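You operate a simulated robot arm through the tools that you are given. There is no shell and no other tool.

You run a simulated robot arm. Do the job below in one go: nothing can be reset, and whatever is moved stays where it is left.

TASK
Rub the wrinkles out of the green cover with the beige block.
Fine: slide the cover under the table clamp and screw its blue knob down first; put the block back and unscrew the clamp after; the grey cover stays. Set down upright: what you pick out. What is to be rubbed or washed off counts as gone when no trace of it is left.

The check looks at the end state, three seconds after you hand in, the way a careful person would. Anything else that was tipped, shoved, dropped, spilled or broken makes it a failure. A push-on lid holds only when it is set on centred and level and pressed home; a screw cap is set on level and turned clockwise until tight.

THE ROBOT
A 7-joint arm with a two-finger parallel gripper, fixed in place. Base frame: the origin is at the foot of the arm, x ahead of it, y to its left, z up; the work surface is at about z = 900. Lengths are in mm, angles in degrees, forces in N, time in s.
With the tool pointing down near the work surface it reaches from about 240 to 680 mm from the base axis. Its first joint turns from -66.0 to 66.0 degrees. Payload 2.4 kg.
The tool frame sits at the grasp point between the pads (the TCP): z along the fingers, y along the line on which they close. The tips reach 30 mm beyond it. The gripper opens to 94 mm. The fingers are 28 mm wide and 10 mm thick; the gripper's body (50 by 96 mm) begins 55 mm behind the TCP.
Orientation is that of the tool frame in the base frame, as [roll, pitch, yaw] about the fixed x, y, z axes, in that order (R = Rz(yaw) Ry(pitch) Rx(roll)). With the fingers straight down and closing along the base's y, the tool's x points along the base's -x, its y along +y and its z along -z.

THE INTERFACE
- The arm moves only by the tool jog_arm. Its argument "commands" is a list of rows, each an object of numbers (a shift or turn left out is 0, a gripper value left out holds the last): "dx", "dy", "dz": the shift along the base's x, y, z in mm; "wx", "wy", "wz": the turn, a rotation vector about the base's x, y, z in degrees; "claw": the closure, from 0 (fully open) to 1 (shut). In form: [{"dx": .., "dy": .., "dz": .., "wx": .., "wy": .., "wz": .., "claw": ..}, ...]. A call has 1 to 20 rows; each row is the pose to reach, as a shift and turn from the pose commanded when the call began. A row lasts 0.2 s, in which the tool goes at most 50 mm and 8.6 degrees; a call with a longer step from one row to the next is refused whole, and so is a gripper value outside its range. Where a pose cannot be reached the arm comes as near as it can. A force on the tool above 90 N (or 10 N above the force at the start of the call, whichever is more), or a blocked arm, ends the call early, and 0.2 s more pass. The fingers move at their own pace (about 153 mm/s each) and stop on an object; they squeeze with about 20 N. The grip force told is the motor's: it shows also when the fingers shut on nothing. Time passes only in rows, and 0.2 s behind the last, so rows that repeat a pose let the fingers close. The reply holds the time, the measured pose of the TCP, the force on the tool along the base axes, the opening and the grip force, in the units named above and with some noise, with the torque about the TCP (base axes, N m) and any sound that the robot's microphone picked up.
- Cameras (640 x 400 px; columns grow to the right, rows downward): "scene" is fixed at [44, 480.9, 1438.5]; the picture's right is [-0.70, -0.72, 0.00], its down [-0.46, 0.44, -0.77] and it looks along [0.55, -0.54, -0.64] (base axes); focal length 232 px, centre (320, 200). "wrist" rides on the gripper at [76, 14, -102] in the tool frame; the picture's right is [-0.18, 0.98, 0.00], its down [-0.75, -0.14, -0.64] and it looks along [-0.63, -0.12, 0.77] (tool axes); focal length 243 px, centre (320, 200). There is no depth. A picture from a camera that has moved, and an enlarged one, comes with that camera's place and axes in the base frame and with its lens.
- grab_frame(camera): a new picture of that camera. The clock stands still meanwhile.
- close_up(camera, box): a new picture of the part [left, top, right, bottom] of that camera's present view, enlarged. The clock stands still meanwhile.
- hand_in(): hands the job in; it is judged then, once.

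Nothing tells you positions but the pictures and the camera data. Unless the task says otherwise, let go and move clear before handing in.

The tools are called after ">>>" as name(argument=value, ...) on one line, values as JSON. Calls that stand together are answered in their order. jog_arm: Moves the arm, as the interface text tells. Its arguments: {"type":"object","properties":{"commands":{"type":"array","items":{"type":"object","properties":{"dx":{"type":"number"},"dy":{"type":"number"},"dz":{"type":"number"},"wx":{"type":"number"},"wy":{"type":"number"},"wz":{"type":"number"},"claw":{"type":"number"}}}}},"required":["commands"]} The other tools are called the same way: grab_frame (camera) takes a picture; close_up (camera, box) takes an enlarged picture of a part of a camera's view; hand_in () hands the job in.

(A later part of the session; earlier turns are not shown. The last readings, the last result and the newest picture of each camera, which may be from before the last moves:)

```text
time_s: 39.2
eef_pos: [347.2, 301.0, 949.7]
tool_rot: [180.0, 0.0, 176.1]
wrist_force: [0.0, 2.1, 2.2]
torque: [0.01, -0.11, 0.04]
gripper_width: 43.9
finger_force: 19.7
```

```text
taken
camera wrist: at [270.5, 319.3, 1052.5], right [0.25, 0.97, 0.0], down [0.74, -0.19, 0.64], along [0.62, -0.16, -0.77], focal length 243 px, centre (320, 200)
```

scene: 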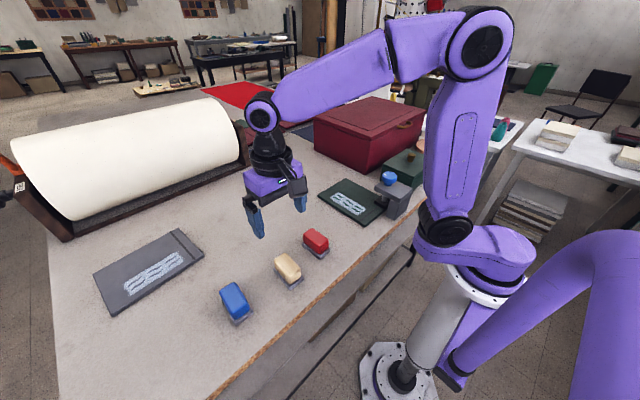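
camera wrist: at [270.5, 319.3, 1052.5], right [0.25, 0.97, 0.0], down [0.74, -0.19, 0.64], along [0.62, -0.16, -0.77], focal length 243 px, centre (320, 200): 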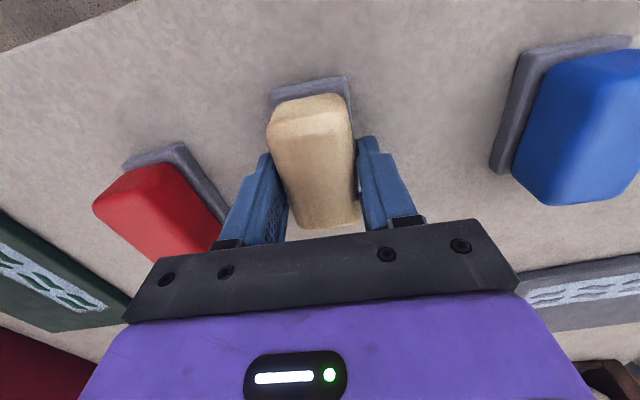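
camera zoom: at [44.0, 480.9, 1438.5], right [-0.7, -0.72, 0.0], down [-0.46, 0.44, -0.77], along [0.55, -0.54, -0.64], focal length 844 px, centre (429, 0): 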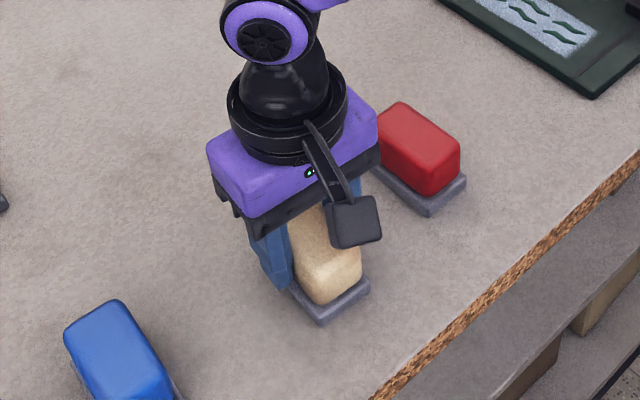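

Gripped at 43.9 mm. I lift the block straight up and check that the stand stays down.

>>> jog_arm(commands=[{"dz": 4}, {"dz": 12}, {"dz": 25}, {"dz": 45}, {"dz": 70}, {"dz": 100}, {"dz": 100}])

>>> close_up(camera="scene", box=[240, 180, 340, 310])

>>> grab_frame(camera="wrist")

```text
time_s: 40.8
eef_pos: [345.3, 299.6, 1051.4]
tool_rot: [-180.0, 0.0, 176.0]
wrist_force: [-0.1, -0.2, -2.1]
torque: [0.01, 0.01, 0.01]
gripper_width: 44.3
finger_force: 20.4
```

```text
3.08 times, centred on (290, 245) of scene
camera zoom: at [44.0, 480.9, 1438.5], right [-0.7, -0.72, 0.0], down [-0.46, 0.44, -0.77], along [0.55, -0.54, -0.64], focal length 714 px, centre (412, 62)
```

zoom: 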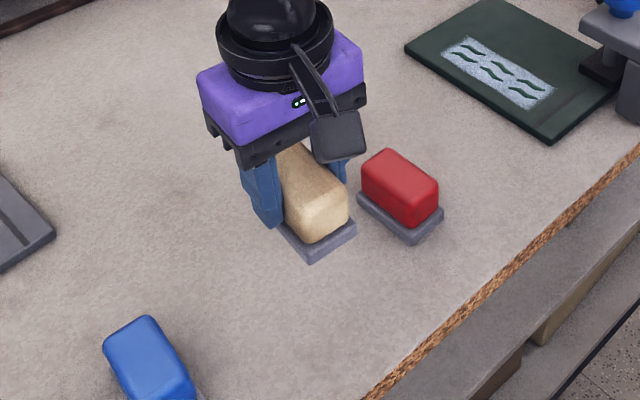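

```text
taken
camera wrist: at [269.3, 319.8, 1153.2], right [0.25, 0.97, 0.0], down [0.74, -0.19, 0.64], along [0.62, -0.16, -0.77], focal length 243 px, centre (320, 200)
```

wrist: 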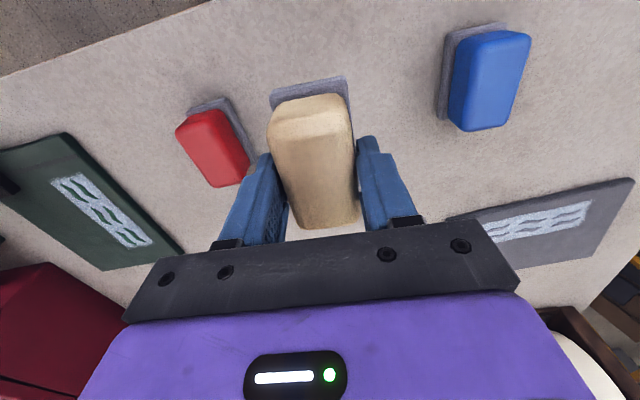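

The grey plate came up too: it's the block's sole, not a stand. So the sole's underside is 50 mm below the TCP, and the block goes back onto the bare table at TCP (345.2, 301.5, 950). I carry it over the wrinkle patch, centred near (421, -20), and square it with the cover.

>>> jog_arm(commands=[{"dx": 8, "dy": -35, "wz": 1}, {"dx": 17, "dy": -72, "wz": 2}, {"dx": 26, "dy": -110, "wz": 3}, {"dx": 35, "dy": -148, "wz": 4}, {"dx": 44, "dy": -186, "wz": 4}, {"dx": 53, "dy": -224, "wz": 4}, {"dx": 62, "dy": -262, "wz": 4}, {"dx": 70, "dy": -295, "wz": 4}, {"dx": 76, "dy": -321, "wz": 4}, {"dx": 76, "dy": -321, "dz": -35, "wz": 4}, {"dx": 76, "dy": -321, "dz": -65, "wz": 4}, {"dx": 76, "dy": -321, "dz": -80, "wz": 4}, {"dx": 76, "dy": -321, "dz": -80, "wz": 4}])

>>> close_up(camera="scene", box=[300, 130, 430, 230])

>>> grab_frame(camera="wrist")

```text
time_s: 43.6
eef_pos: [423.4, -20.8, 968.5]
tool_rot: [179.9, 0.0, -180.0]
wrist_force: [0.4, -0.3, -2.3]
torque: [-0.03, 0.01, 0.01]
gripper_width: 44.1
finger_force: 19.6
```

```text
4.00 times, centred on (365, 180) of scene
camera zoom: at [44.0, 480.8, 1438.5], right [-0.7, -0.72, 0.0], down [-0.46, 0.44, -0.77], along [0.55, -0.54, -0.64], focal length 928 px, centre (140, 280)
```

zoom: 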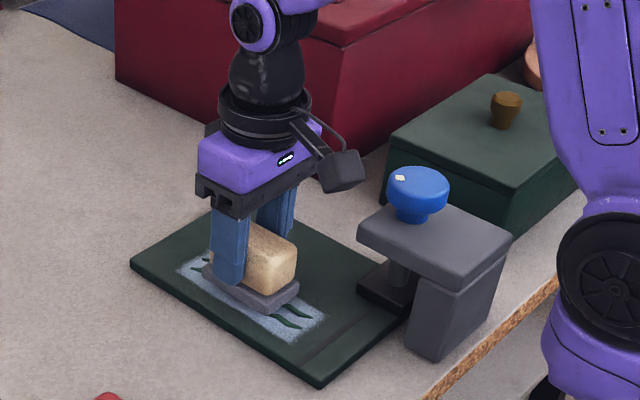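

```text
taken
camera wrist: at [346.4, -6.3, 1071.4], right [0.18, 0.98, 0.0], down [0.75, -0.14, 0.64], along [0.63, -0.12, -0.77], focal length 243 px, centre (320, 200)
```

wrist: 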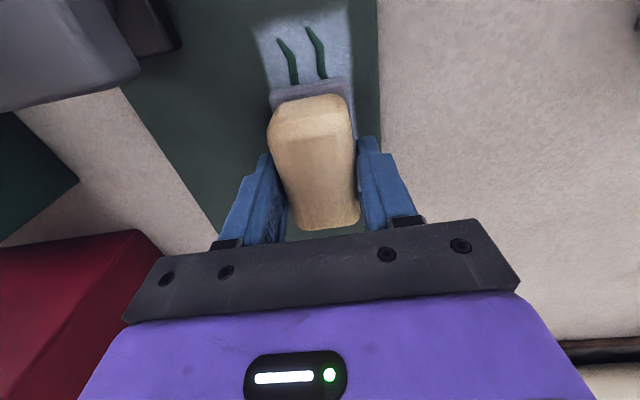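

The block hovers about 8 mm over the middle of the patch. I lower it gently to find contact.

>>> jog_arm(commands=[{"dz": -4}, {"dz": -7}, {"dz": -9}, {"dz": -10}, {"dz": -10}])

```text
time_s: 44.8
eef_pos: [422.5, -19.8, 959.6]
tool_rot: [-179.9, 0.4, 179.9]
wrist_force: [2.6, -0.3, 15.3]
torque: [-0.03, -0.03, 0.09]
gripper_width: 44.4
finger_force: 19.6
```

Contact at about 15–18 N. Now I rub back and forth along x over the patch's middle.

>>> jog_arm(commands=[{"dx": 8}, {"dx": 16}, {"dx": 24}, {"dx": 32}, {"dx": 37}, {"dx": 28}, {"dx": 18}, {"dx": 8}, {"dx": -2}, {"dx": -12}, {"dx": -22}, {"dx": -32}, {"dx": -38}, {"dx": -28}, {"dx": -18}, {"dx": -8}, {"dx": 0}, {"dx": 0}])

>>> grab_frame(camera="wrist")

>>> close_up(camera="scene", box=[300, 130, 430, 230])

```text
time_s: 48.6
eef_pos: [421.7, -19.1, 959.9]
tool_rot: [180.0, 0.1, -179.9]
wrist_force: [-0.1, 0.0, -1.8]
torque: [0.0, 0.0, 0.0]
gripper_width: 44.2
finger_force: 19.3
```

```text
taken
camera wrist: at [344.5, -5.3, 1062.1], right [0.18, 0.98, 0.0], down [0.75, -0.14, 0.64], along [0.63, -0.12, -0.77], focal length 243 px, centre (320, 200)
```

wrist: 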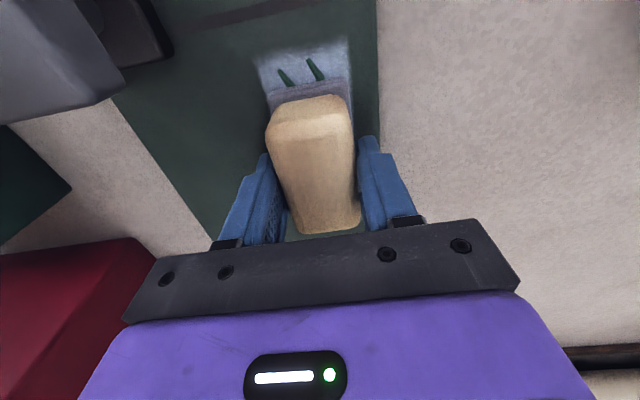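

```text
4.00 times, centred on (365, 180) of scene
camera zoom: at [44.0, 480.8, 1438.5], right [-0.7, -0.72, 0.0], down [-0.46, 0.44, -0.77], along [0.55, -0.54, -0.64], focal length 928 px, centre (140, 280)
```

zoom: 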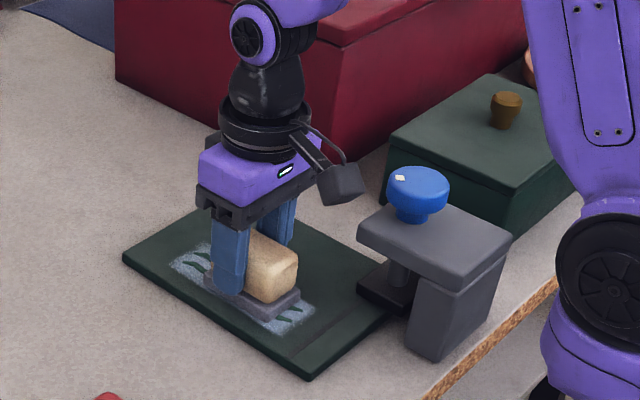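

Contact was lost and the cover seems to have crept about 13 mm toward +x, so the clamp may not be holding firmly. I lift off the block and inspect the clamp and cover closely before continuing.

>>> jog_arm(commands=[{"dz": 15}, {"dz": 40}, {"dz": 80}, {"dy": 40, "dz": 110}, {"dy": 80, "dz": 110}, {"dy": 120, "dz": 110}, {"dy": 160, "dz": 110}, {"dy": 160, "dz": 110}])

>>> close_up(camera="scene", box=[300, 150, 430, 230])

>>> close_up(camera="scene", box=[380, 175, 420, 215])

>>> grab_frame(camera="wrist")

```text
time_s: 50.4
eef_pos: [420.8, 144.4, 1071.5]
tool_rot: [-180.0, 0.0, -180.0]
wrist_force: [0.7, 0.1, -1.8]
torque: [-0.01, 0.02, -0.02]
gripper_width: 44.0
finger_force: 20.0
```

```text
4.92 times, centred on (365, 190) of scene
camera zoom: at [44.0, 480.9, 1438.5], right [-0.7, -0.72, 0.0], down [-0.46, 0.44, -0.77], along [0.55, -0.54, -0.64], focal length 1143 px, centre (98, 249)
```

zoom: 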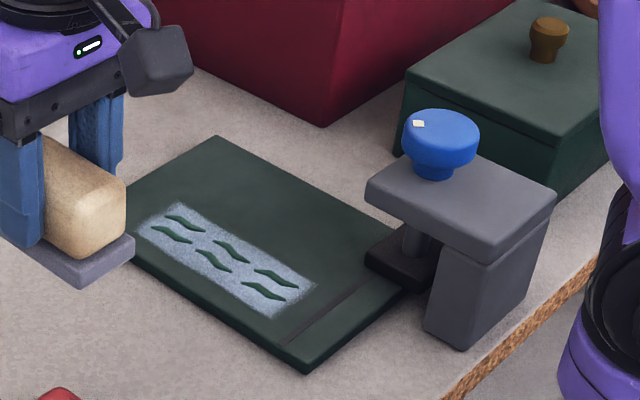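

```text
10.00 times, centred on (400, 195) of scene
camera zoom: at [44.0, 480.9, 1438.5], right [-0.7, -0.72, 0.0], down [-0.46, 0.44, -0.77], along [0.55, -0.54, -0.64], focal length 2321 px, centre (-480, 250)
```

zoom: 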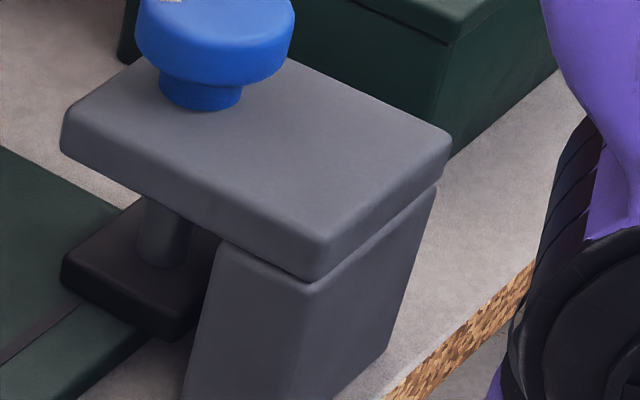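

```text
taken
camera wrist: at [344.2, 157.7, 1173.9], right [0.18, 0.98, 0.0], down [0.75, -0.14, 0.64], along [0.63, -0.12, -0.77], focal length 243 px, centre (320, 200)
```

wrist: 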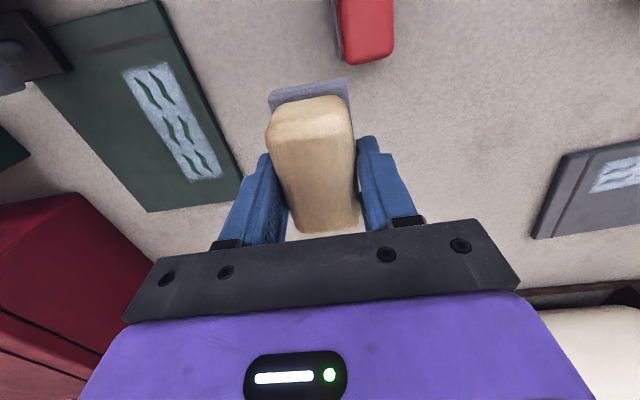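

The wrinkles are unchanged and the cover crept about 13 mm, so the clamp isn't really gripping. The knob may have sprung back when released. Still holding the block high, I'll hover over the knob to read its marker.

>>> jog_arm(commands=[{"dx": -10, "dy": -25, "dz": 40}, {"dx": -20, "dy": -55, "dz": 75}, {"dx": -32, "dy": -88, "dz": 99}, {"dx": -45, "dy": -122, "dz": 99}, {"dx": -60, "dy": -158, "dz": 99}, {"dx": -75, "dy": -194, "dz": 99}, {"dx": -88, "dy": -225, "dz": 99}, {"dx": -93, "dy": -241, "dz": 99}, {"dx": -93, "dy": -241, "dz": 99}])

>>> close_up(camera="wrist", box=[250, 0, 420, 130])

>>> close_up(camera="scene", box=[380, 165, 410, 195])

```text
time_s: 52.4
eef_pos: [330.4, -99.7, 1167.2]
tool_rot: [-180.0, 0.0, 180.0]
wrist_force: [0.6, 0.6, -2.2]
torque: [0.01, -0.01, -0.02]
gripper_width: 44.2
finger_force: 20.0
```

```text
3.08 times, centred on (335, 65) of wrist
camera zoom: at [253.5, -86.2, 1269.4], right [0.18, 0.98, 0.0], down [0.75, -0.14, 0.64], along [0.63, -0.12, -0.77], focal length 746 px, centre (274, 615)
```

zoom: 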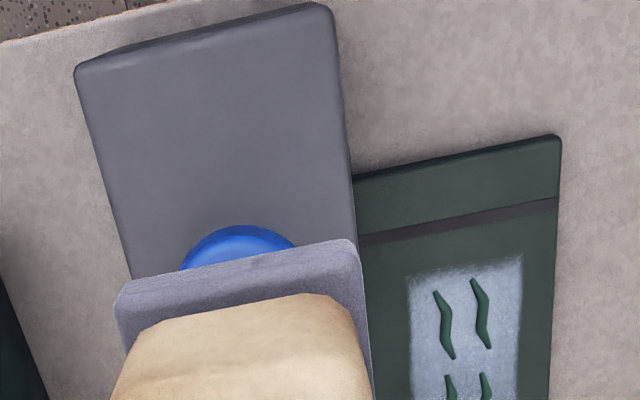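

```text
13.33 times, centred on (395, 180) of scene
camera zoom: at [44.0, 480.8, 1438.5], right [-0.7, -0.72, 0.0], down [-0.46, 0.44, -0.77], along [0.55, -0.54, -0.64], focal length 3095 px, centre (-680, 467)
```

zoom: 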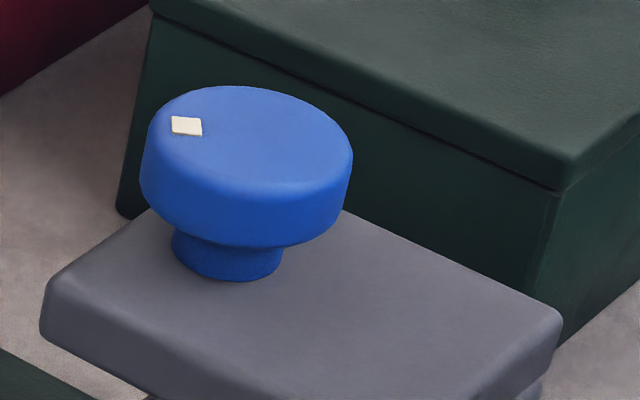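

The marker is now exactly opposite its start, so the knob has turned exactly 180°. I need to see whether the pad really touches the cover, so I zoom in on it.

>>> close_up(camera="scene", box=[382, 190, 406, 214])

>>> grab_frame(camera="wrist")

```text
16.00 times, centred on (394, 202) of scene
camera zoom: at [44.0, 480.8, 1438.5], right [-0.7, -0.72, 0.0], down [-0.46, 0.44, -0.77], along [0.55, -0.54, -0.64], focal length 3714 px, centre (-864, 168)
```

zoom: 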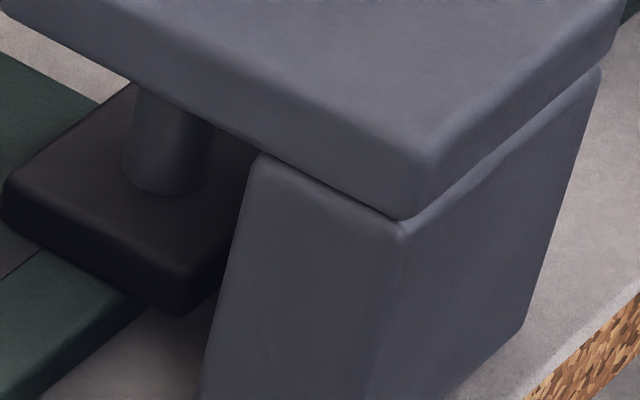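

```text
taken
camera wrist: at [253.5, -86.2, 1269.4], right [0.18, 0.98, 0.0], down [0.75, -0.14, 0.64], along [0.63, -0.12, -0.77], focal length 243 px, centre (320, 200)
```

wrist: 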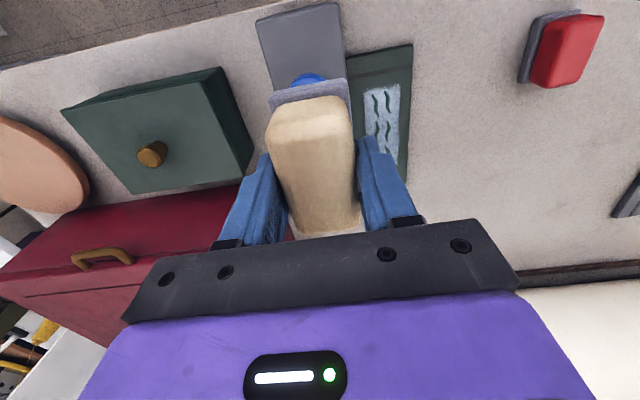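

The knob can't tell me enough, so I'll put the block back where it came from for now. Then I can inspect the clamp with an empty gripper.

>>> jog_arm(commands=[{"dx": 1, "dy": 30}, {"dx": 3, "dy": 72}, {"dx": 5, "dy": 116, "dz": -5}, {"dx": 7, "dy": 160, "dz": -10}, {"dx": 9, "dy": 204, "dz": -20}, {"dx": 11, "dy": 248, "dz": -30, "wz": -1}, {"dx": 13, "dy": 292, "dz": -45, "wz": -2}, {"dx": 15, "dy": 334, "dz": -60, "wz": -3}, {"dx": 17, "dy": 372, "dz": -80, "wz": -4}, {"dx": 17, "dy": 396, "dz": -110, "wz": -4}, {"dx": 17, "dy": 402, "dz": -145, "wz": -4}, {"dx": 17, "dy": 402, "dz": -180, "wz": -4}, {"dx": 17, "dy": 402, "dz": -205, "wz": -4}, {"dx": 17, "dy": 402, "dz": -205, "wz": -4}])

>>> close_up(camera="scene", box=[240, 200, 340, 310])

>>> grab_frame(camera="wrist")

```text
time_s: 55.4
eef_pos: [344.5, 301.1, 962.6]
tool_rot: [-179.9, 0.0, 176.0]
wrist_force: [0.1, -0.3, -1.0]
torque: [0.0, -0.01, -0.01]
gripper_width: 44.3
finger_force: 19.8
```

```text
3.64 times, centred on (290, 255) of scene
camera zoom: at [44.0, 480.9, 1438.5], right [-0.7, -0.72, 0.0], down [-0.46, 0.44, -0.77], along [0.55, -0.54, -0.64], focal length 844 px, centre (429, 0)
```

zoom: 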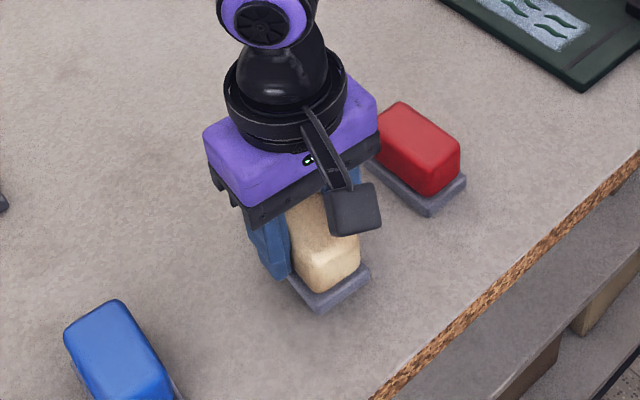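

```text
taken
camera wrist: at [269.1, 320.0, 1065.2], right [0.25, 0.97, 0.0], down [0.74, -0.19, 0.64], along [0.62, -0.16, -0.77], focal length 243 px, centre (320, 200)
```

wrist: 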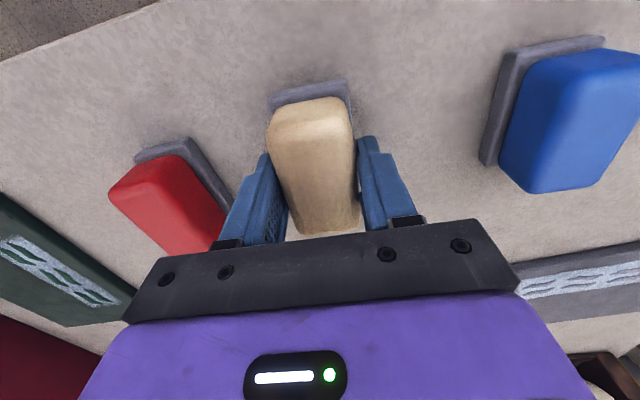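

The block has slid up about 3–4 mm in the grip, which explains the lost contact. I lower it gently to the table at its original spot.

>>> jog_arm(commands=[{"dz": -6}, {"dz": -11}, {"dz": -14}, {"dz": -14}])

>>> jog_arm(commands=[{"dz": -1}, {"dz": -2}, {"dz": -2}])

```text
time_s: 56.4
eef_pos: [344.4, 299.5, 948.7]
tool_rot: [179.9, 0.0, 176.0]
wrist_force: [0.6, 0.2, -2.3]
torque: [-0.01, 0.03, -0.01]
gripper_width: 44.3
finger_force: 19.9
```

```text
time_s: 57.2
eef_pos: [345.8, 301.0, 948.7]
tool_rot: [-180.0, 0.0, 176.0]
wrist_force: [-0.7, 1.0, -1.5]
torque: [0.0, -0.05, 0.01]
gripper_width: 43.9
finger_force: 20.0
```

>>> jog_arm(commands=[{"dz": -0.7}, {"dz": -1.4}, {"dz": -1.4}])

>>> close_up(camera="scene", box=[264, 240, 312, 300])

```text
time_s: 58.0
eef_pos: [345.6, 301.3, 946.3]
tool_rot: [179.8, 0.1, 176.0]
wrist_force: [0.8, 0.3, 6.0]
torque: [-0.03, 0.23, -0.02]
gripper_width: 44.3
finger_force: 20.1
```

```text
6.67 times, centred on (288, 270) of scene
camera zoom: at [43.9, 480.8, 1438.5], right [-0.7, -0.72, 0.0], down [-0.46, 0.44, -0.77], along [0.55, -0.54, -0.64], focal length 1547 px, centre (533, -267)
```

zoom: 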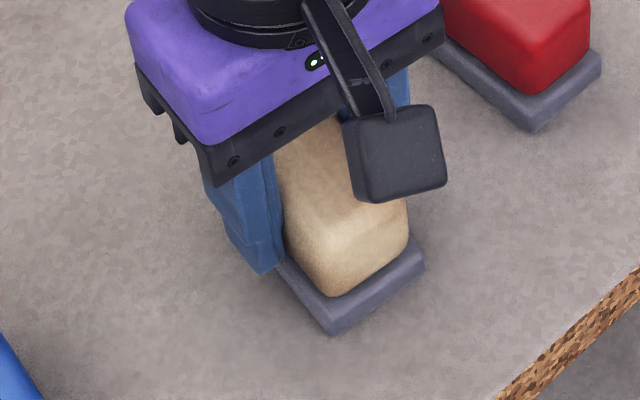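

The block is seated at its original spot. I release it, rise, and go to inspect the clamp from a lower angle.

>>> jog_arm(commands=[{"claw": 0}, {"claw": 0}, {"claw": 0}, {"dz": 30, "claw": 0}, {"dz": 75}, {"dz": 120}, {"dz": 160}, {"dz": 160}])

>>> close_up(camera="scene", box=[264, 240, 312, 300])

>>> close_up(camera="wrist", box=[240, 20, 400, 150])

```text
time_s: 59.8
eef_pos: [346.1, 300.0, 1105.5]
tool_rot: [-180.0, 0.1, 176.0]
wrist_force: [-0.3, 0.5, 0.2]
torque: [0.02, 0.0, 0.02]
gripper_width: 93.9
finger_force: 0.0
```

```text
6.67 times, centred on (288, 270) of scene
camera zoom: at [44.0, 480.8, 1438.5], right [-0.7, -0.72, 0.0], down [-0.46, 0.44, -0.77], along [0.55, -0.54, -0.64], focal length 1547 px, centre (533, -267)
```

zoom: 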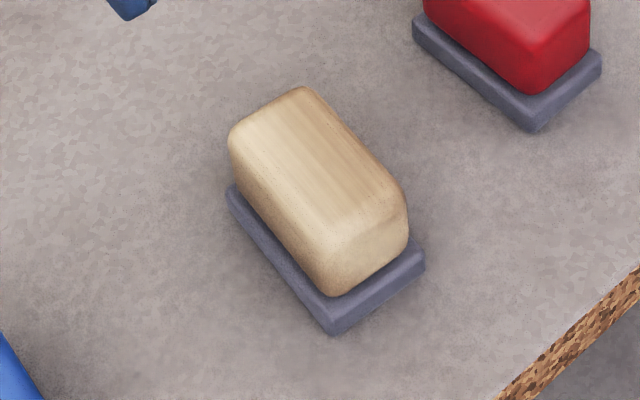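

```text
3.08 times, centred on (320, 85) of wrist
camera zoom: at [270.8, 319.6, 1208.8], right [0.25, 0.97, 0.0], down [0.74, -0.19, 0.64], along [0.62, -0.16, -0.77], focal length 746 px, centre (320, 554)
```

zoom: 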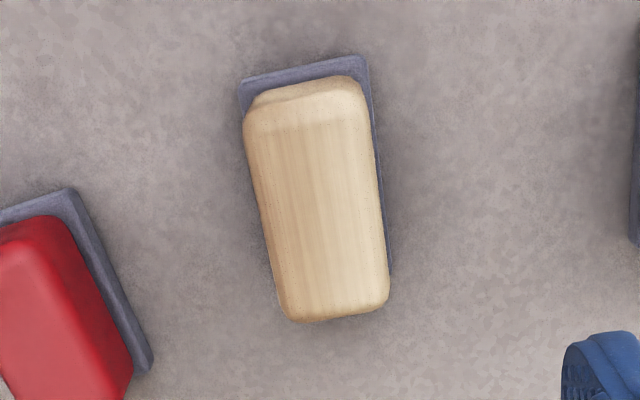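

The block is back exactly as found. Next I test the clamp by pushing the cover's far edge back toward the post in small steps and reading the force.

>>> jog_arm(commands=[{"dx": 23, "dy": -36, "wz": 1}, {"dx": 46, "dy": -72, "wz": 2}, {"dx": 69, "dy": -108, "wz": 3}, {"dx": 92, "dy": -144, "wz": 4}, {"dx": 115, "dy": -180, "dz": -10, "wz": 4}, {"dx": 138, "dy": -216, "dz": -20, "wz": 4}, {"dx": 161, "dy": -252, "dz": -40, "wz": 4}, {"dx": 184, "dy": -288, "dz": -60, "wz": 4}, {"dx": 207, "dy": -322, "dz": -80, "wz": 4}, {"dx": 230, "dy": -356.5, "dz": -100, "wz": 4}, {"dx": 230, "dy": -356.5, "dz": -140, "wz": 4}, {"dx": 230, "dy": -356.5, "dz": -165, "wz": 4}, {"dx": 230, "dy": -356.5, "dz": -173, "wz": 4}, {"dx": 230, "dy": -356.5, "dz": -173, "wz": 4}])

>>> close_up(camera="scene", box=[300, 130, 430, 230])

>>> grab_frame(camera="wrist")

```text
time_s: 62.8
eef_pos: [576.2, -54.1, 935.2]
tool_rot: [-180.0, 0.1, 180.0]
wrist_force: [0.1, 0.2, -0.4]
torque: [0.01, 0.01, 0.01]
gripper_width: 94.1
finger_force: 0.0
```

```text
4.00 times, centred on (365, 180) of scene
camera zoom: at [44.0, 480.8, 1438.5], right [-0.7, -0.72, 0.0], down [-0.46, 0.44, -0.77], along [0.55, -0.54, -0.64], focal length 928 px, centre (140, 280)
```

zoom: 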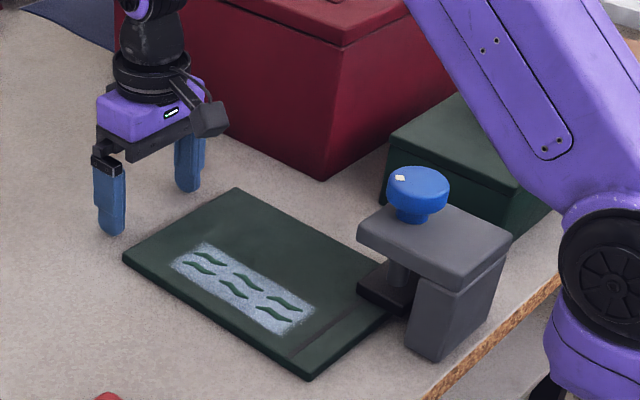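

```text
taken
camera wrist: at [499.6, -39.2, 1036.6], right [0.18, 0.98, 0.0], down [0.75, -0.14, 0.64], along [0.63, -0.12, -0.77], focal length 243 px, centre (320, 200)
```

wrist: 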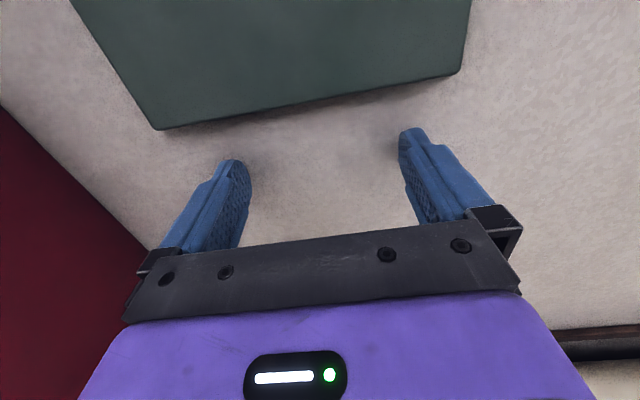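

The far edge is at x≈539. I push in slowly and check the force after contact.

>>> jog_arm(commands=[{"dx": -8}, {"dx": -15}, {"dx": -20}, {"dx": -23}, {"dx": -25}, {"dx": -26}])

>>> jog_arm(commands=[{"dx": -1}, {"dx": -2}, {"dx": -3}])

>>> close_up(camera="scene", box=[300, 130, 430, 230])

```text
time_s: 64.2
eef_pos: [550.3, -54.2, 932.6]
tool_rot: [180.0, 0.0, -180.0]
wrist_force: [2.2, 0.5, 1.9]
torque: [0.04, -0.07, 0.0]
gripper_width: 93.9
finger_force: 0.0
```

```text
time_s: 65.0
eef_pos: [546.6, -55.7, 932.8]
tool_rot: [-180.0, -0.1, 180.0]
wrist_force: [0.8, 0.0, 0.6]
torque: [-0.01, -0.03, 0.0]
gripper_width: 93.9
finger_force: 0.1
```

```text
4.00 times, centred on (365, 180) of scene
camera zoom: at [44.0, 480.9, 1438.5], right [-0.7, -0.72, 0.0], down [-0.46, 0.44, -0.77], along [0.55, -0.54, -0.64], focal length 928 px, centre (140, 280)
```

zoom: 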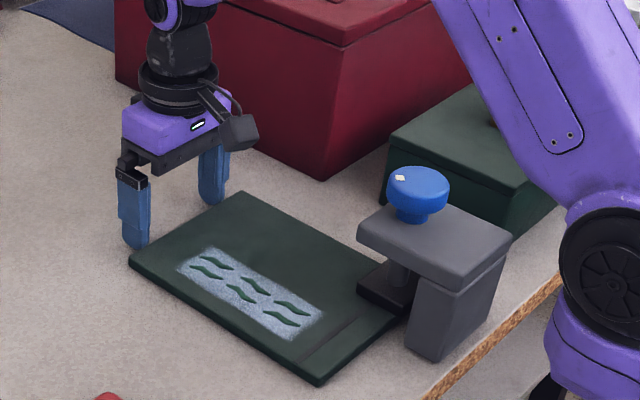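

The cover slides with only 1–2 N, so the clamp is not gripping it. I'll finish pushing the cover back in, then look under the pad from a low angle.

>>> jog_arm(commands=[{"dx": -2}, {"dx": -4}, {"dx": -6}, {"dx": -8}, {"dx": -8}, {"dx": 2}, {"dx": 8, "dz": 30}, {"dx": 8, "dz": 70}])

>>> close_up(camera="scene", box=[300, 130, 430, 230])

```text
time_s: 66.8
eef_pos: [554.2, -57.8, 1003.9]
tool_rot: [179.9, 0.0, 179.9]
wrist_force: [0.2, -0.1, 0.1]
torque: [-0.02, 0.01, -0.01]
gripper_width: 94.2
finger_force: 0.0
```

```text
4.00 times, centred on (365, 180) of scene
camera zoom: at [44.0, 480.9, 1438.5], right [-0.7, -0.72, 0.0], down [-0.46, 0.44, -0.77], along [0.55, -0.54, -0.64], focal length 928 px, centre (140, 280)
```

zoom: 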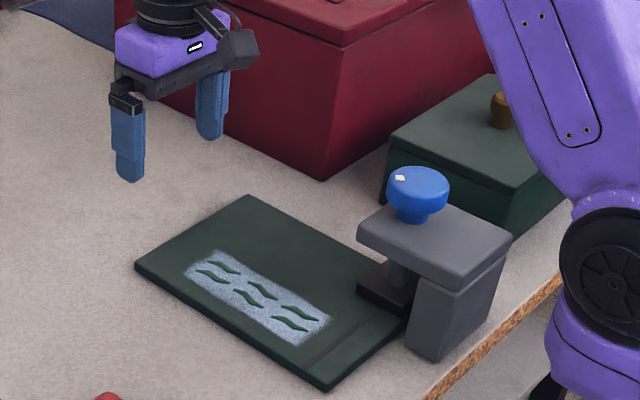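

>>> jog_arm(commands=[{"dx": -15, "dy": 5, "dz": 30, "wz": -8.2}, {"dx": -34, "dy": 15, "dz": 60, "wz": -16.4}, {"dx": -53, "dy": 25, "dz": 80, "wz": -24.6}, {"dx": -72, "dy": 35, "dz": 90, "wz": -32.8}, {"dx": -91, "dy": 46, "dz": 90, "wz": -41}, {"dx": -110, "dy": 57, "dz": 90, "wz": -49.2}, {"dx": -129, "dy": 68, "dz": 90, "wz": -57.4}, {"dx": -148, "dy": 80, "dz": 90, "wz": -65.6}, {"dx": -167, "dy": 92, "dz": 90, "wz": -73.8}, {"dx": -186, "dy": 104, "dz": 90, "wz": -82}, {"dx": -206, "dy": 115, "dz": 90, "wz": -90}, {"dx": -206, "dy": 115, "dz": 90, "wz": -90}])

>>> jog_arm(commands=[{"wx": -8}, {"wx": -16}, {"wx": -24}, {"wx": -32}, {"wx": -40}, {"wx": -45}, {"wx": -45}])

>>> grab_frame(camera="wrist")

>>> grab_frame(camera="scene")

```text
time_s: 69.4
eef_pos: [346.8, 60.3, 1094.1]
tool_rot: [179.9, 0.0, 89.9]
wrist_force: [0.0, 0.3, -0.2]
torque: [0.02, -0.01, 0.02]
gripper_width: 93.7
finger_force: 0.0
```

```text
time_s: 71.0
eef_pos: [348.3, 59.1, 1094.1]
tool_rot: [-180.0, 45.1, 90.0]
wrist_force: [0.7, -0.5, 0.0]
torque: [0.0, 0.0, -0.01]
gripper_width: 93.9
finger_force: 0.1
```

```text
taken
camera wrist: at [362.1, 186.1, 1112.1], right [0.98, -0.13, 0.13], down [-0.14, -0.08, 0.99], along [-0.12, -0.99, -0.09], focal length 243 px, centre (320, 200)
```

wrist: 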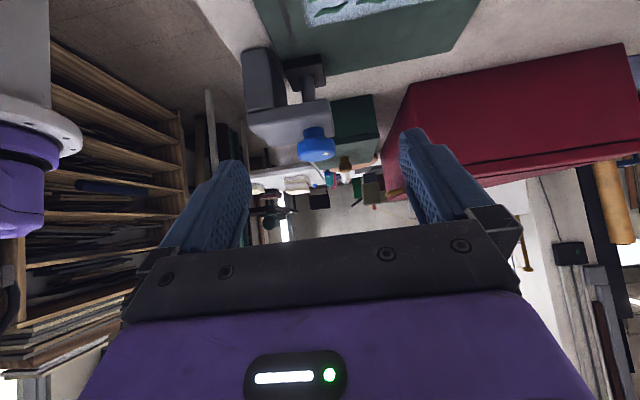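

```text
taken
```

scene: 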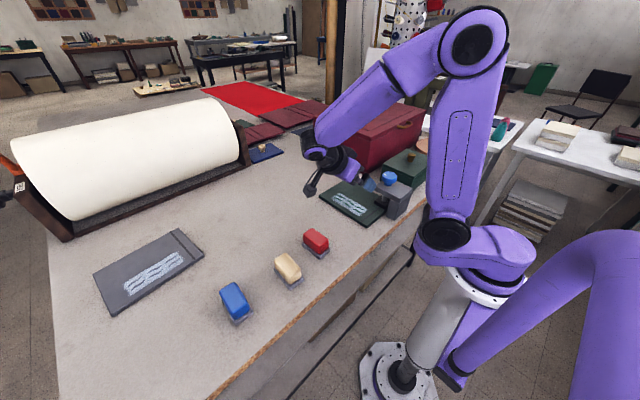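

The view is upside-down but clear: the table is at the top and the clamp in the middle. I lower the camera toward pad level, keeping it clear of the red block.

>>> jog_arm(commands=[{"dy": -20, "dz": -30}, {"dy": -40, "dz": -65}, {"dy": -40, "dz": -100}, {"dy": -40, "dz": -125}, {"dy": -40, "dz": -140}, {"dy": -40, "dz": -140}])

>>> grab_frame(camera="wrist")

>>> close_up(camera="wrist", box=[220, 60, 400, 200])

```text
time_s: 72.4
eef_pos: [348.0, 20.2, 952.7]
tool_rot: [180.0, 45.0, 90.0]
wrist_force: [-0.4, -0.3, 0.2]
torque: [0.04, 0.01, 0.03]
gripper_width: 93.7
finger_force: 0.0
```

```text
taken
camera wrist: at [361.1, 146.2, 971.4], right [0.98, -0.13, 0.13], down [-0.14, -0.08, 0.99], along [-0.12, -0.99, -0.1], focal length 243 px, centre (320, 200)
```

wrist: 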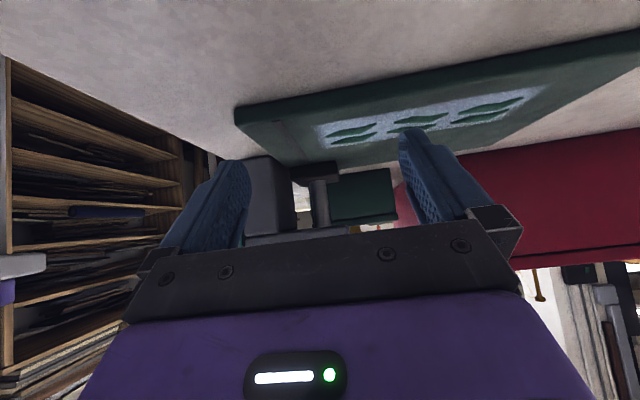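

```text
2.86 times, centred on (310, 130) of wrist
camera zoom: at [361.1, 146.2, 971.4], right [0.98, -0.13, 0.13], down [-0.14, -0.08, 0.99], along [-0.12, -0.99, -0.1], focal length 693 px, centre (349, 400)
```

zoom: 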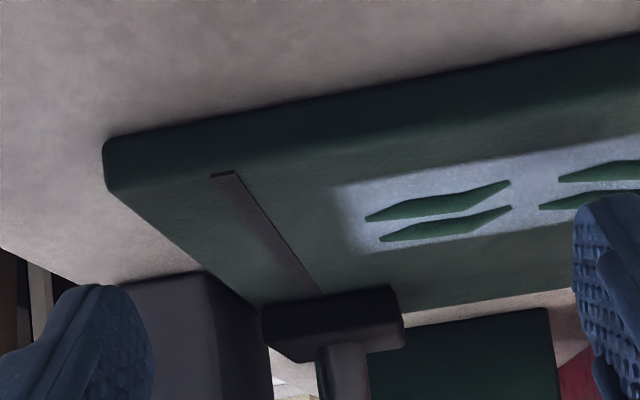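

>>> close_up(camera="wrist", box=[280, 150, 350, 200])

```text
8.00 times, centred on (315, 175) of wrist
camera zoom: at [361.1, 146.2, 971.4], right [0.98, -0.13, 0.13], down [-0.14, -0.08, 0.99], along [-0.12, -0.99, -0.1], focal length 1941 px, centre (360, 400)
```

zoom: 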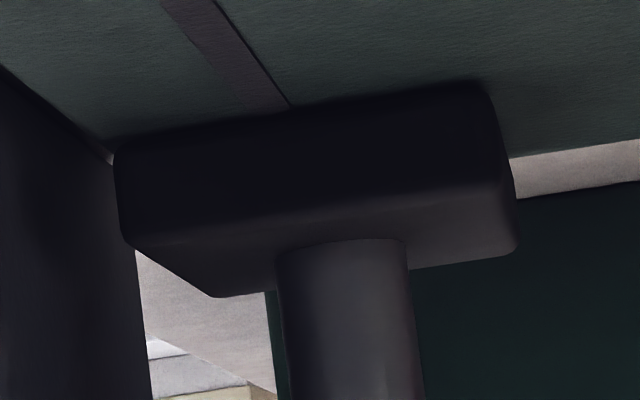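

The pad sits on, or within about a millimetre of, the cover but isn't pressing it. I'll go back to the knob, re-grip it and check whether it turns any further clockwise.

>>> jog_arm(commands=[{"dy": 10, "dz": 40}, {"dy": 20, "dz": 85}, {"dy": 20, "dz": 130, "wx": 8}, {"dy": 20, "dz": 150, "wx": 16}, {"dy": 20, "dz": 170, "wx": 24}, {"dy": 20, "dz": 190, "wx": 32}, {"dy": 20, "dz": 210, "wx": 40}, {"dy": 20, "dz": 216, "wx": 45}, {"dy": 20, "dz": 216, "wx": 45}])

>>> jog_arm(commands=[{"dx": -2, "dy": -10, "wz": 8.5}, {"dx": -4, "dy": -20, "wz": 17}, {"dx": -6, "dy": -30, "wz": 25.5}, {"dx": -8, "dy": -40, "wz": 34}, {"dx": -10, "dy": -50, "wz": 42.5}, {"dx": -12, "dy": -60, "wz": 51}, {"dx": -14, "dy": -70, "wz": 59.5}, {"dx": -16, "dy": -80, "wz": 68}, {"dx": -18, "dy": -90, "wz": 76.5}, {"dx": -18, "dy": -100, "wz": 85}, {"dx": -18, "dy": -110, "wz": 93.5}, {"dx": -18, "dy": -120, "wz": 102}, {"dx": -18, "dy": -130, "wz": 110.5}, {"dx": -18, "dy": -140, "wz": 119}, {"dx": -18, "dy": -150, "wz": 127.5}, {"dx": -18, "dy": -150.5, "wz": 136}, {"dx": -18, "dy": -150.5, "wz": 144.5}, {"dx": -18, "dy": -150.5, "wz": 153}, {"dx": -18, "dy": -150.5, "wz": 160}, {"dx": -18, "dy": -150.5, "wz": 160}])

>>> close_up(camera="wrist", box=[250, 20, 410, 150])

```text
time_s: 74.4
eef_pos: [349.1, 42.3, 1171.2]
tool_rot: [-180.0, -0.2, 90.0]
wrist_force: [0.2, 0.3, 0.2]
torque: [0.03, -0.05, 0.0]
gripper_width: 94.0
finger_force: 0.2
```

```text
time_s: 78.6
eef_pos: [330.8, -111.4, 1168.6]
tool_rot: [-180.0, 0.0, -109.9]
wrist_force: [-0.3, -0.3, 0.2]
torque: [0.0, 0.01, -0.01]
gripper_width: 94.0
finger_force: 0.1
```

```text
3.08 times, centred on (330, 85) of wrist
camera zoom: at [290.7, -178.1, 1271.9], right [-0.86, 0.51, 0.0], down [0.39, 0.66, 0.64], along [0.33, 0.55, -0.77], focal length 746 px, centre (289, 554)
```

zoom: 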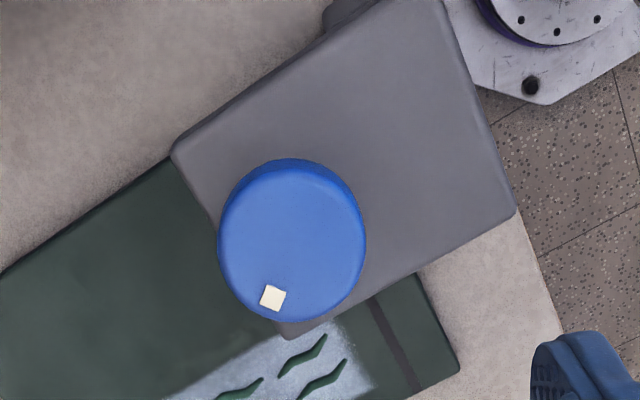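

The marker now reads about 39°, against about -5° while I was gripping. So when I released under torque the knob sprang back roughly 40°, and the clamp went slack. I'll grip it again, tighten, then ease the torque off before letting go.

>>> jog_arm(commands=[{"dz": -40}, {"dz": -80}, {"dz": -110}, {"dz": -125}, {"dz": -134}, {"dz": -134, "claw": 1}, {"dz": -134, "claw": 1}, {"dz": -134, "claw": 1}, {"dz": -134, "claw": 1}])

>>> grab_frame(camera="wrist")

>>> close_up(camera="scene", box=[380, 165, 420, 215])

```text
time_s: 80.6
eef_pos: [331.0, -109.4, 1035.3]
tool_rot: [179.7, 0.0, -110.0]
wrist_force: [-8.8, 4.9, -4.6]
torque: [0.28, 0.01, 0.0]
gripper_width: 47.8
finger_force: 44.6
```

```text
taken
camera wrist: at [291.1, -176.6, 1137.6], right [-0.86, 0.51, 0.0], down [0.39, 0.66, 0.64], along [0.32, 0.55, -0.77], focal length 243 px, centre (320, 200)
```

wrist: 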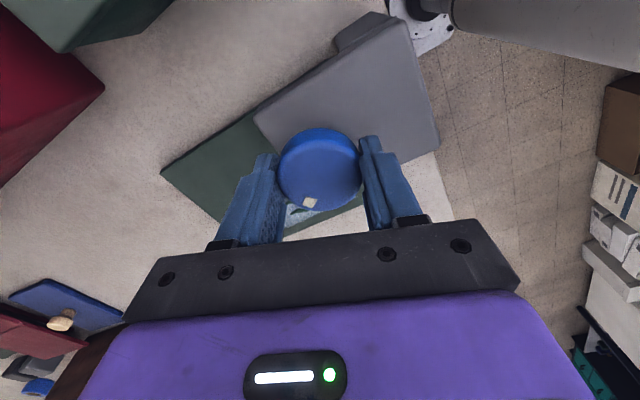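

```text
8.00 times, centred on (400, 190) of scene
camera zoom: at [43.8, 481.0, 1438.4], right [-0.7, -0.72, 0.0], down [-0.46, 0.44, -0.77], along [0.55, -0.54, -0.64], focal length 1857 px, centre (-320, 280)
```

zoom: 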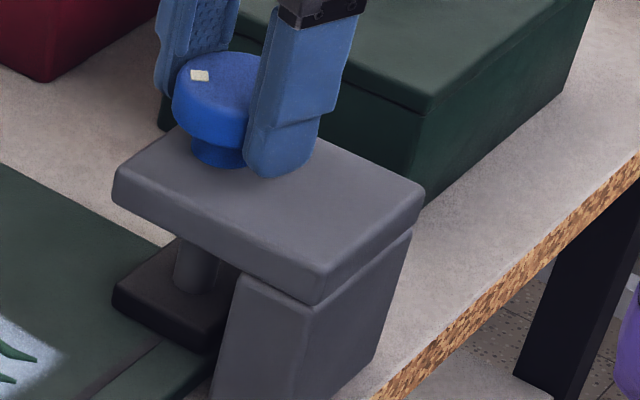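

>>> jog_arm(commands=[{"dx": -0.5, "wz": -5}, {"dx": -0.5, "wz": -10}, {"dx": -0.5, "wz": -15}, {"dx": -0.5, "wz": -20}, {"dx": -0.5, "wz": -20}])

>>> jog_arm(commands=[{"wz": -5}, {"wz": -10}, {"wz": -15}, {"wz": -15}])

>>> grab_frame(camera="wrist")

>>> close_up(camera="scene", box=[380, 165, 420, 215])

```text
time_s: 81.8
eef_pos: [331.7, -110.2, 1035.3]
tool_rot: [-179.9, 0.0, -130.0]
wrist_force: [5.6, 5.0, -27.1]
torque: [-0.2, 0.0, 0.19]
gripper_width: 47.4
finger_force: 44.6
```

```text
time_s: 82.8
eef_pos: [329.8, -109.7, 1035.1]
tool_rot: [180.0, -0.1, -145.1]
wrist_force: [-9.5, 4.3, 10.8]
torque: [-0.17, 0.53, 0.59]
gripper_width: 47.3
finger_force: 45.1
```

```text
taken
camera wrist: at [258.9, -142.4, 1138.2], right [-0.41, 0.91, 0.0], down [0.7, 0.32, 0.64], along [0.58, 0.26, -0.77], focal length 243 px, centre (320, 200)
```

wrist: 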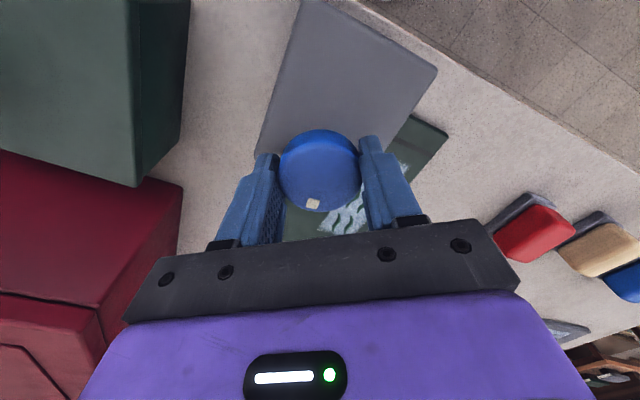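

```text
8.00 times, centred on (400, 190) of scene
camera zoom: at [43.6, 481.0, 1438.4], right [-0.7, -0.72, 0.0], down [-0.46, 0.44, -0.77], along [0.55, -0.54, -0.64], focal length 1857 px, centre (-320, 280)
```

zoom: 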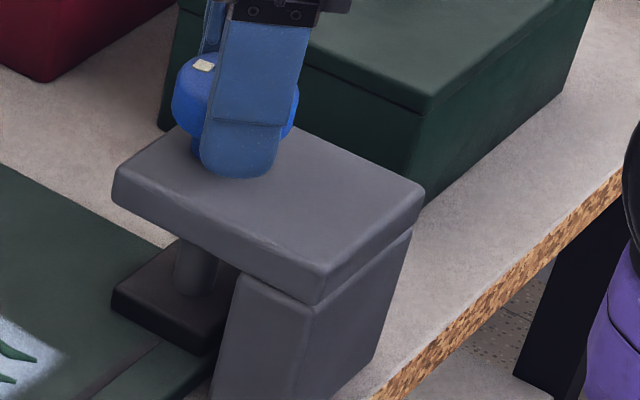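

>>> jog_arm(commands=[{"wz": -3}, {"wz": -6}, {"wz": -9}, {"wz": -12}, {"wz": -12}])

>>> close_up(camera="wrist", box=[260, 110, 380, 220])

>>> close_up(camera="scene", box=[380, 165, 420, 215])

```text
time_s: 84.0
eef_pos: [330.0, -111.3, 1034.5]
tool_rot: [179.9, -0.2, -157.2]
wrist_force: [-9.4, 9.3, -0.8]
torque: [0.29, -0.05, 0.72]
gripper_width: 47.3
finger_force: 45.7
```

```text
3.64 times, centred on (320, 165) of wrist
camera zoom: at [253.7, -127.0, 1137.7], right [-0.21, 0.98, 0.0], down [0.75, 0.16, 0.64], along [0.63, 0.14, -0.77], focal length 882 px, centre (320, 327)
```

zoom: 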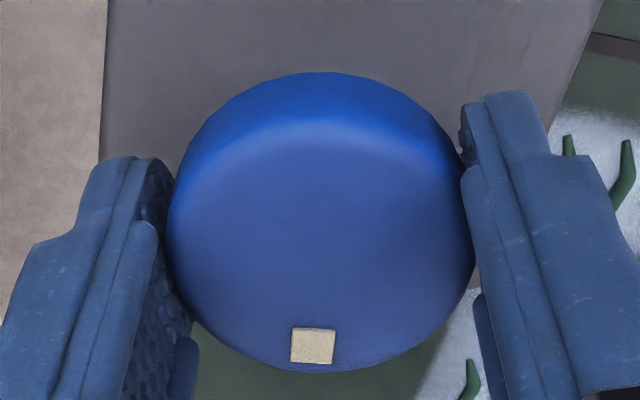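

```text
8.00 times, centred on (400, 190) of scene
camera zoom: at [43.7, 481.1, 1438.4], right [-0.7, -0.72, 0.0], down [-0.46, 0.44, -0.77], along [0.55, -0.54, -0.64], focal length 1857 px, centre (-320, 280)
```

zoom: 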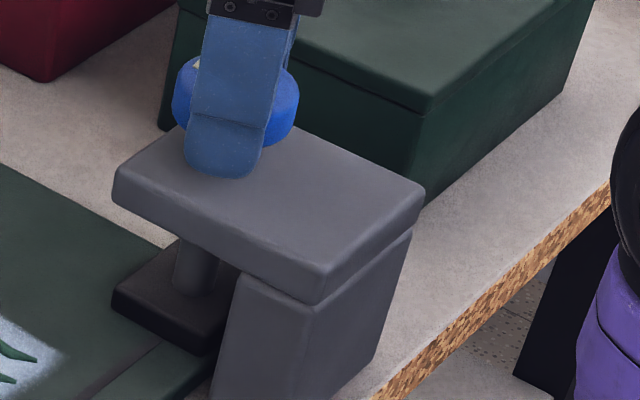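

Torque peaks at about 0.7 N·m and then the fingers slip, so the knob is at its tight end (marker about 11°). This time I back the gripper off slowly until the torque vanishes before opening.

>>> jog_arm(commands=[{"wz": 1.5}, {"wz": 3}, {"wz": 4.5}, {"wz": 6}, {"wz": 6}])

>>> jog_arm(commands=[{"wz": 1.5}, {"wz": 3}, {"wz": 4.5}, {"wz": 4.5}])

>>> close_up(camera="wrist", box=[260, 110, 380, 220])

```text
time_s: 85.2
eef_pos: [330.7, -110.0, 1035.0]
tool_rot: [-179.8, -0.1, -151.0]
wrist_force: [-8.2, 11.1, 20.1]
torque: [0.2, 0.75, 0.27]
gripper_width: 47.6
finger_force: 45.0
```

```text
time_s: 86.2
eef_pos: [330.9, -110.6, 1034.6]
tool_rot: [-179.8, -0.1, -146.5]
wrist_force: [-2.4, 5.7, 4.0]
torque: [0.13, 0.25, 0.17]
gripper_width: 47.6
finger_force: 45.0
```

```text
3.64 times, centred on (320, 165) of wrist
camera zoom: at [257.8, -140.6, 1137.5], right [-0.39, 0.92, 0.0], down [0.71, 0.3, 0.64], along [0.59, 0.25, -0.77], focal length 882 px, centre (320, 327)
```

zoom: 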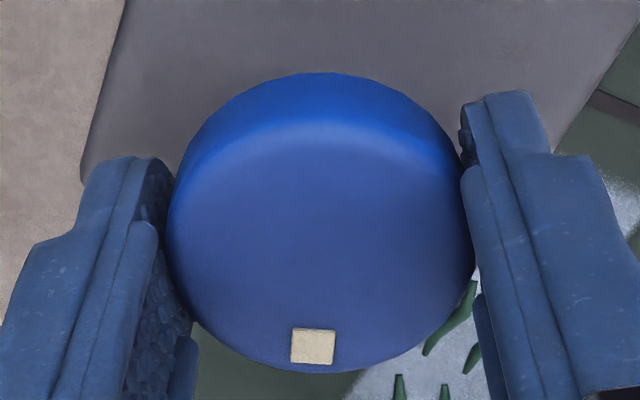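

>>> jog_arm(commands=[{"wz": 1.5}, {"wz": 3}, {"wz": 3}])

>>> jog_arm(commands=[{"claw": 0.6}, {"claw": 0.55}, {"claw": 0.53}, {"claw": 0.51}, {"claw": 0.5}, {"claw": 0.49}, {"claw": 0.48}, {"claw": 0.47}, {"claw": 0.46}])

>>> close_up(camera="wrist", box=[260, 110, 380, 220])

```text
time_s: 87.0
eef_pos: [328.6, -110.0, 1035.7]
tool_rot: [-179.9, 0.2, -143.4]
wrist_force: [7.8, 0.2, -9.7]
torque: [-0.33, 0.28, 0.09]
gripper_width: 47.3
finger_force: 45.3
```

```text
time_s: 89.0
eef_pos: [328.5, -110.0, 1035.5]
tool_rot: [180.0, 0.1, -143.5]
wrist_force: [0.1, 0.2, -0.5]
torque: [0.02, 0.04, -0.02]
gripper_width: 50.8
finger_force: 0.1
```

```text
3.64 times, centred on (320, 165) of wrist
camera zoom: at [258.7, -144.0, 1137.5], right [-0.44, 0.9, 0.0], down [0.69, 0.33, 0.64], along [0.58, 0.28, -0.77], focal length 882 px, centre (320, 327)
```

zoom: 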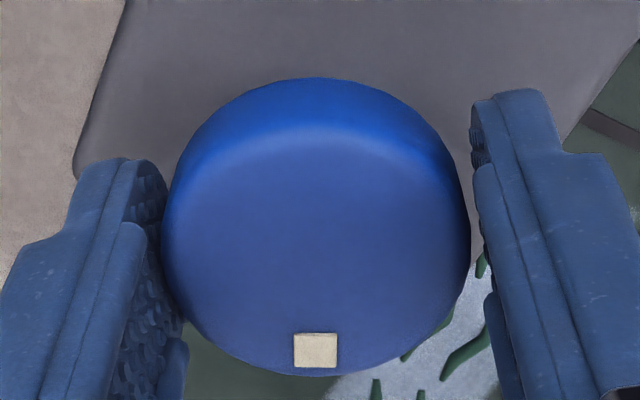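

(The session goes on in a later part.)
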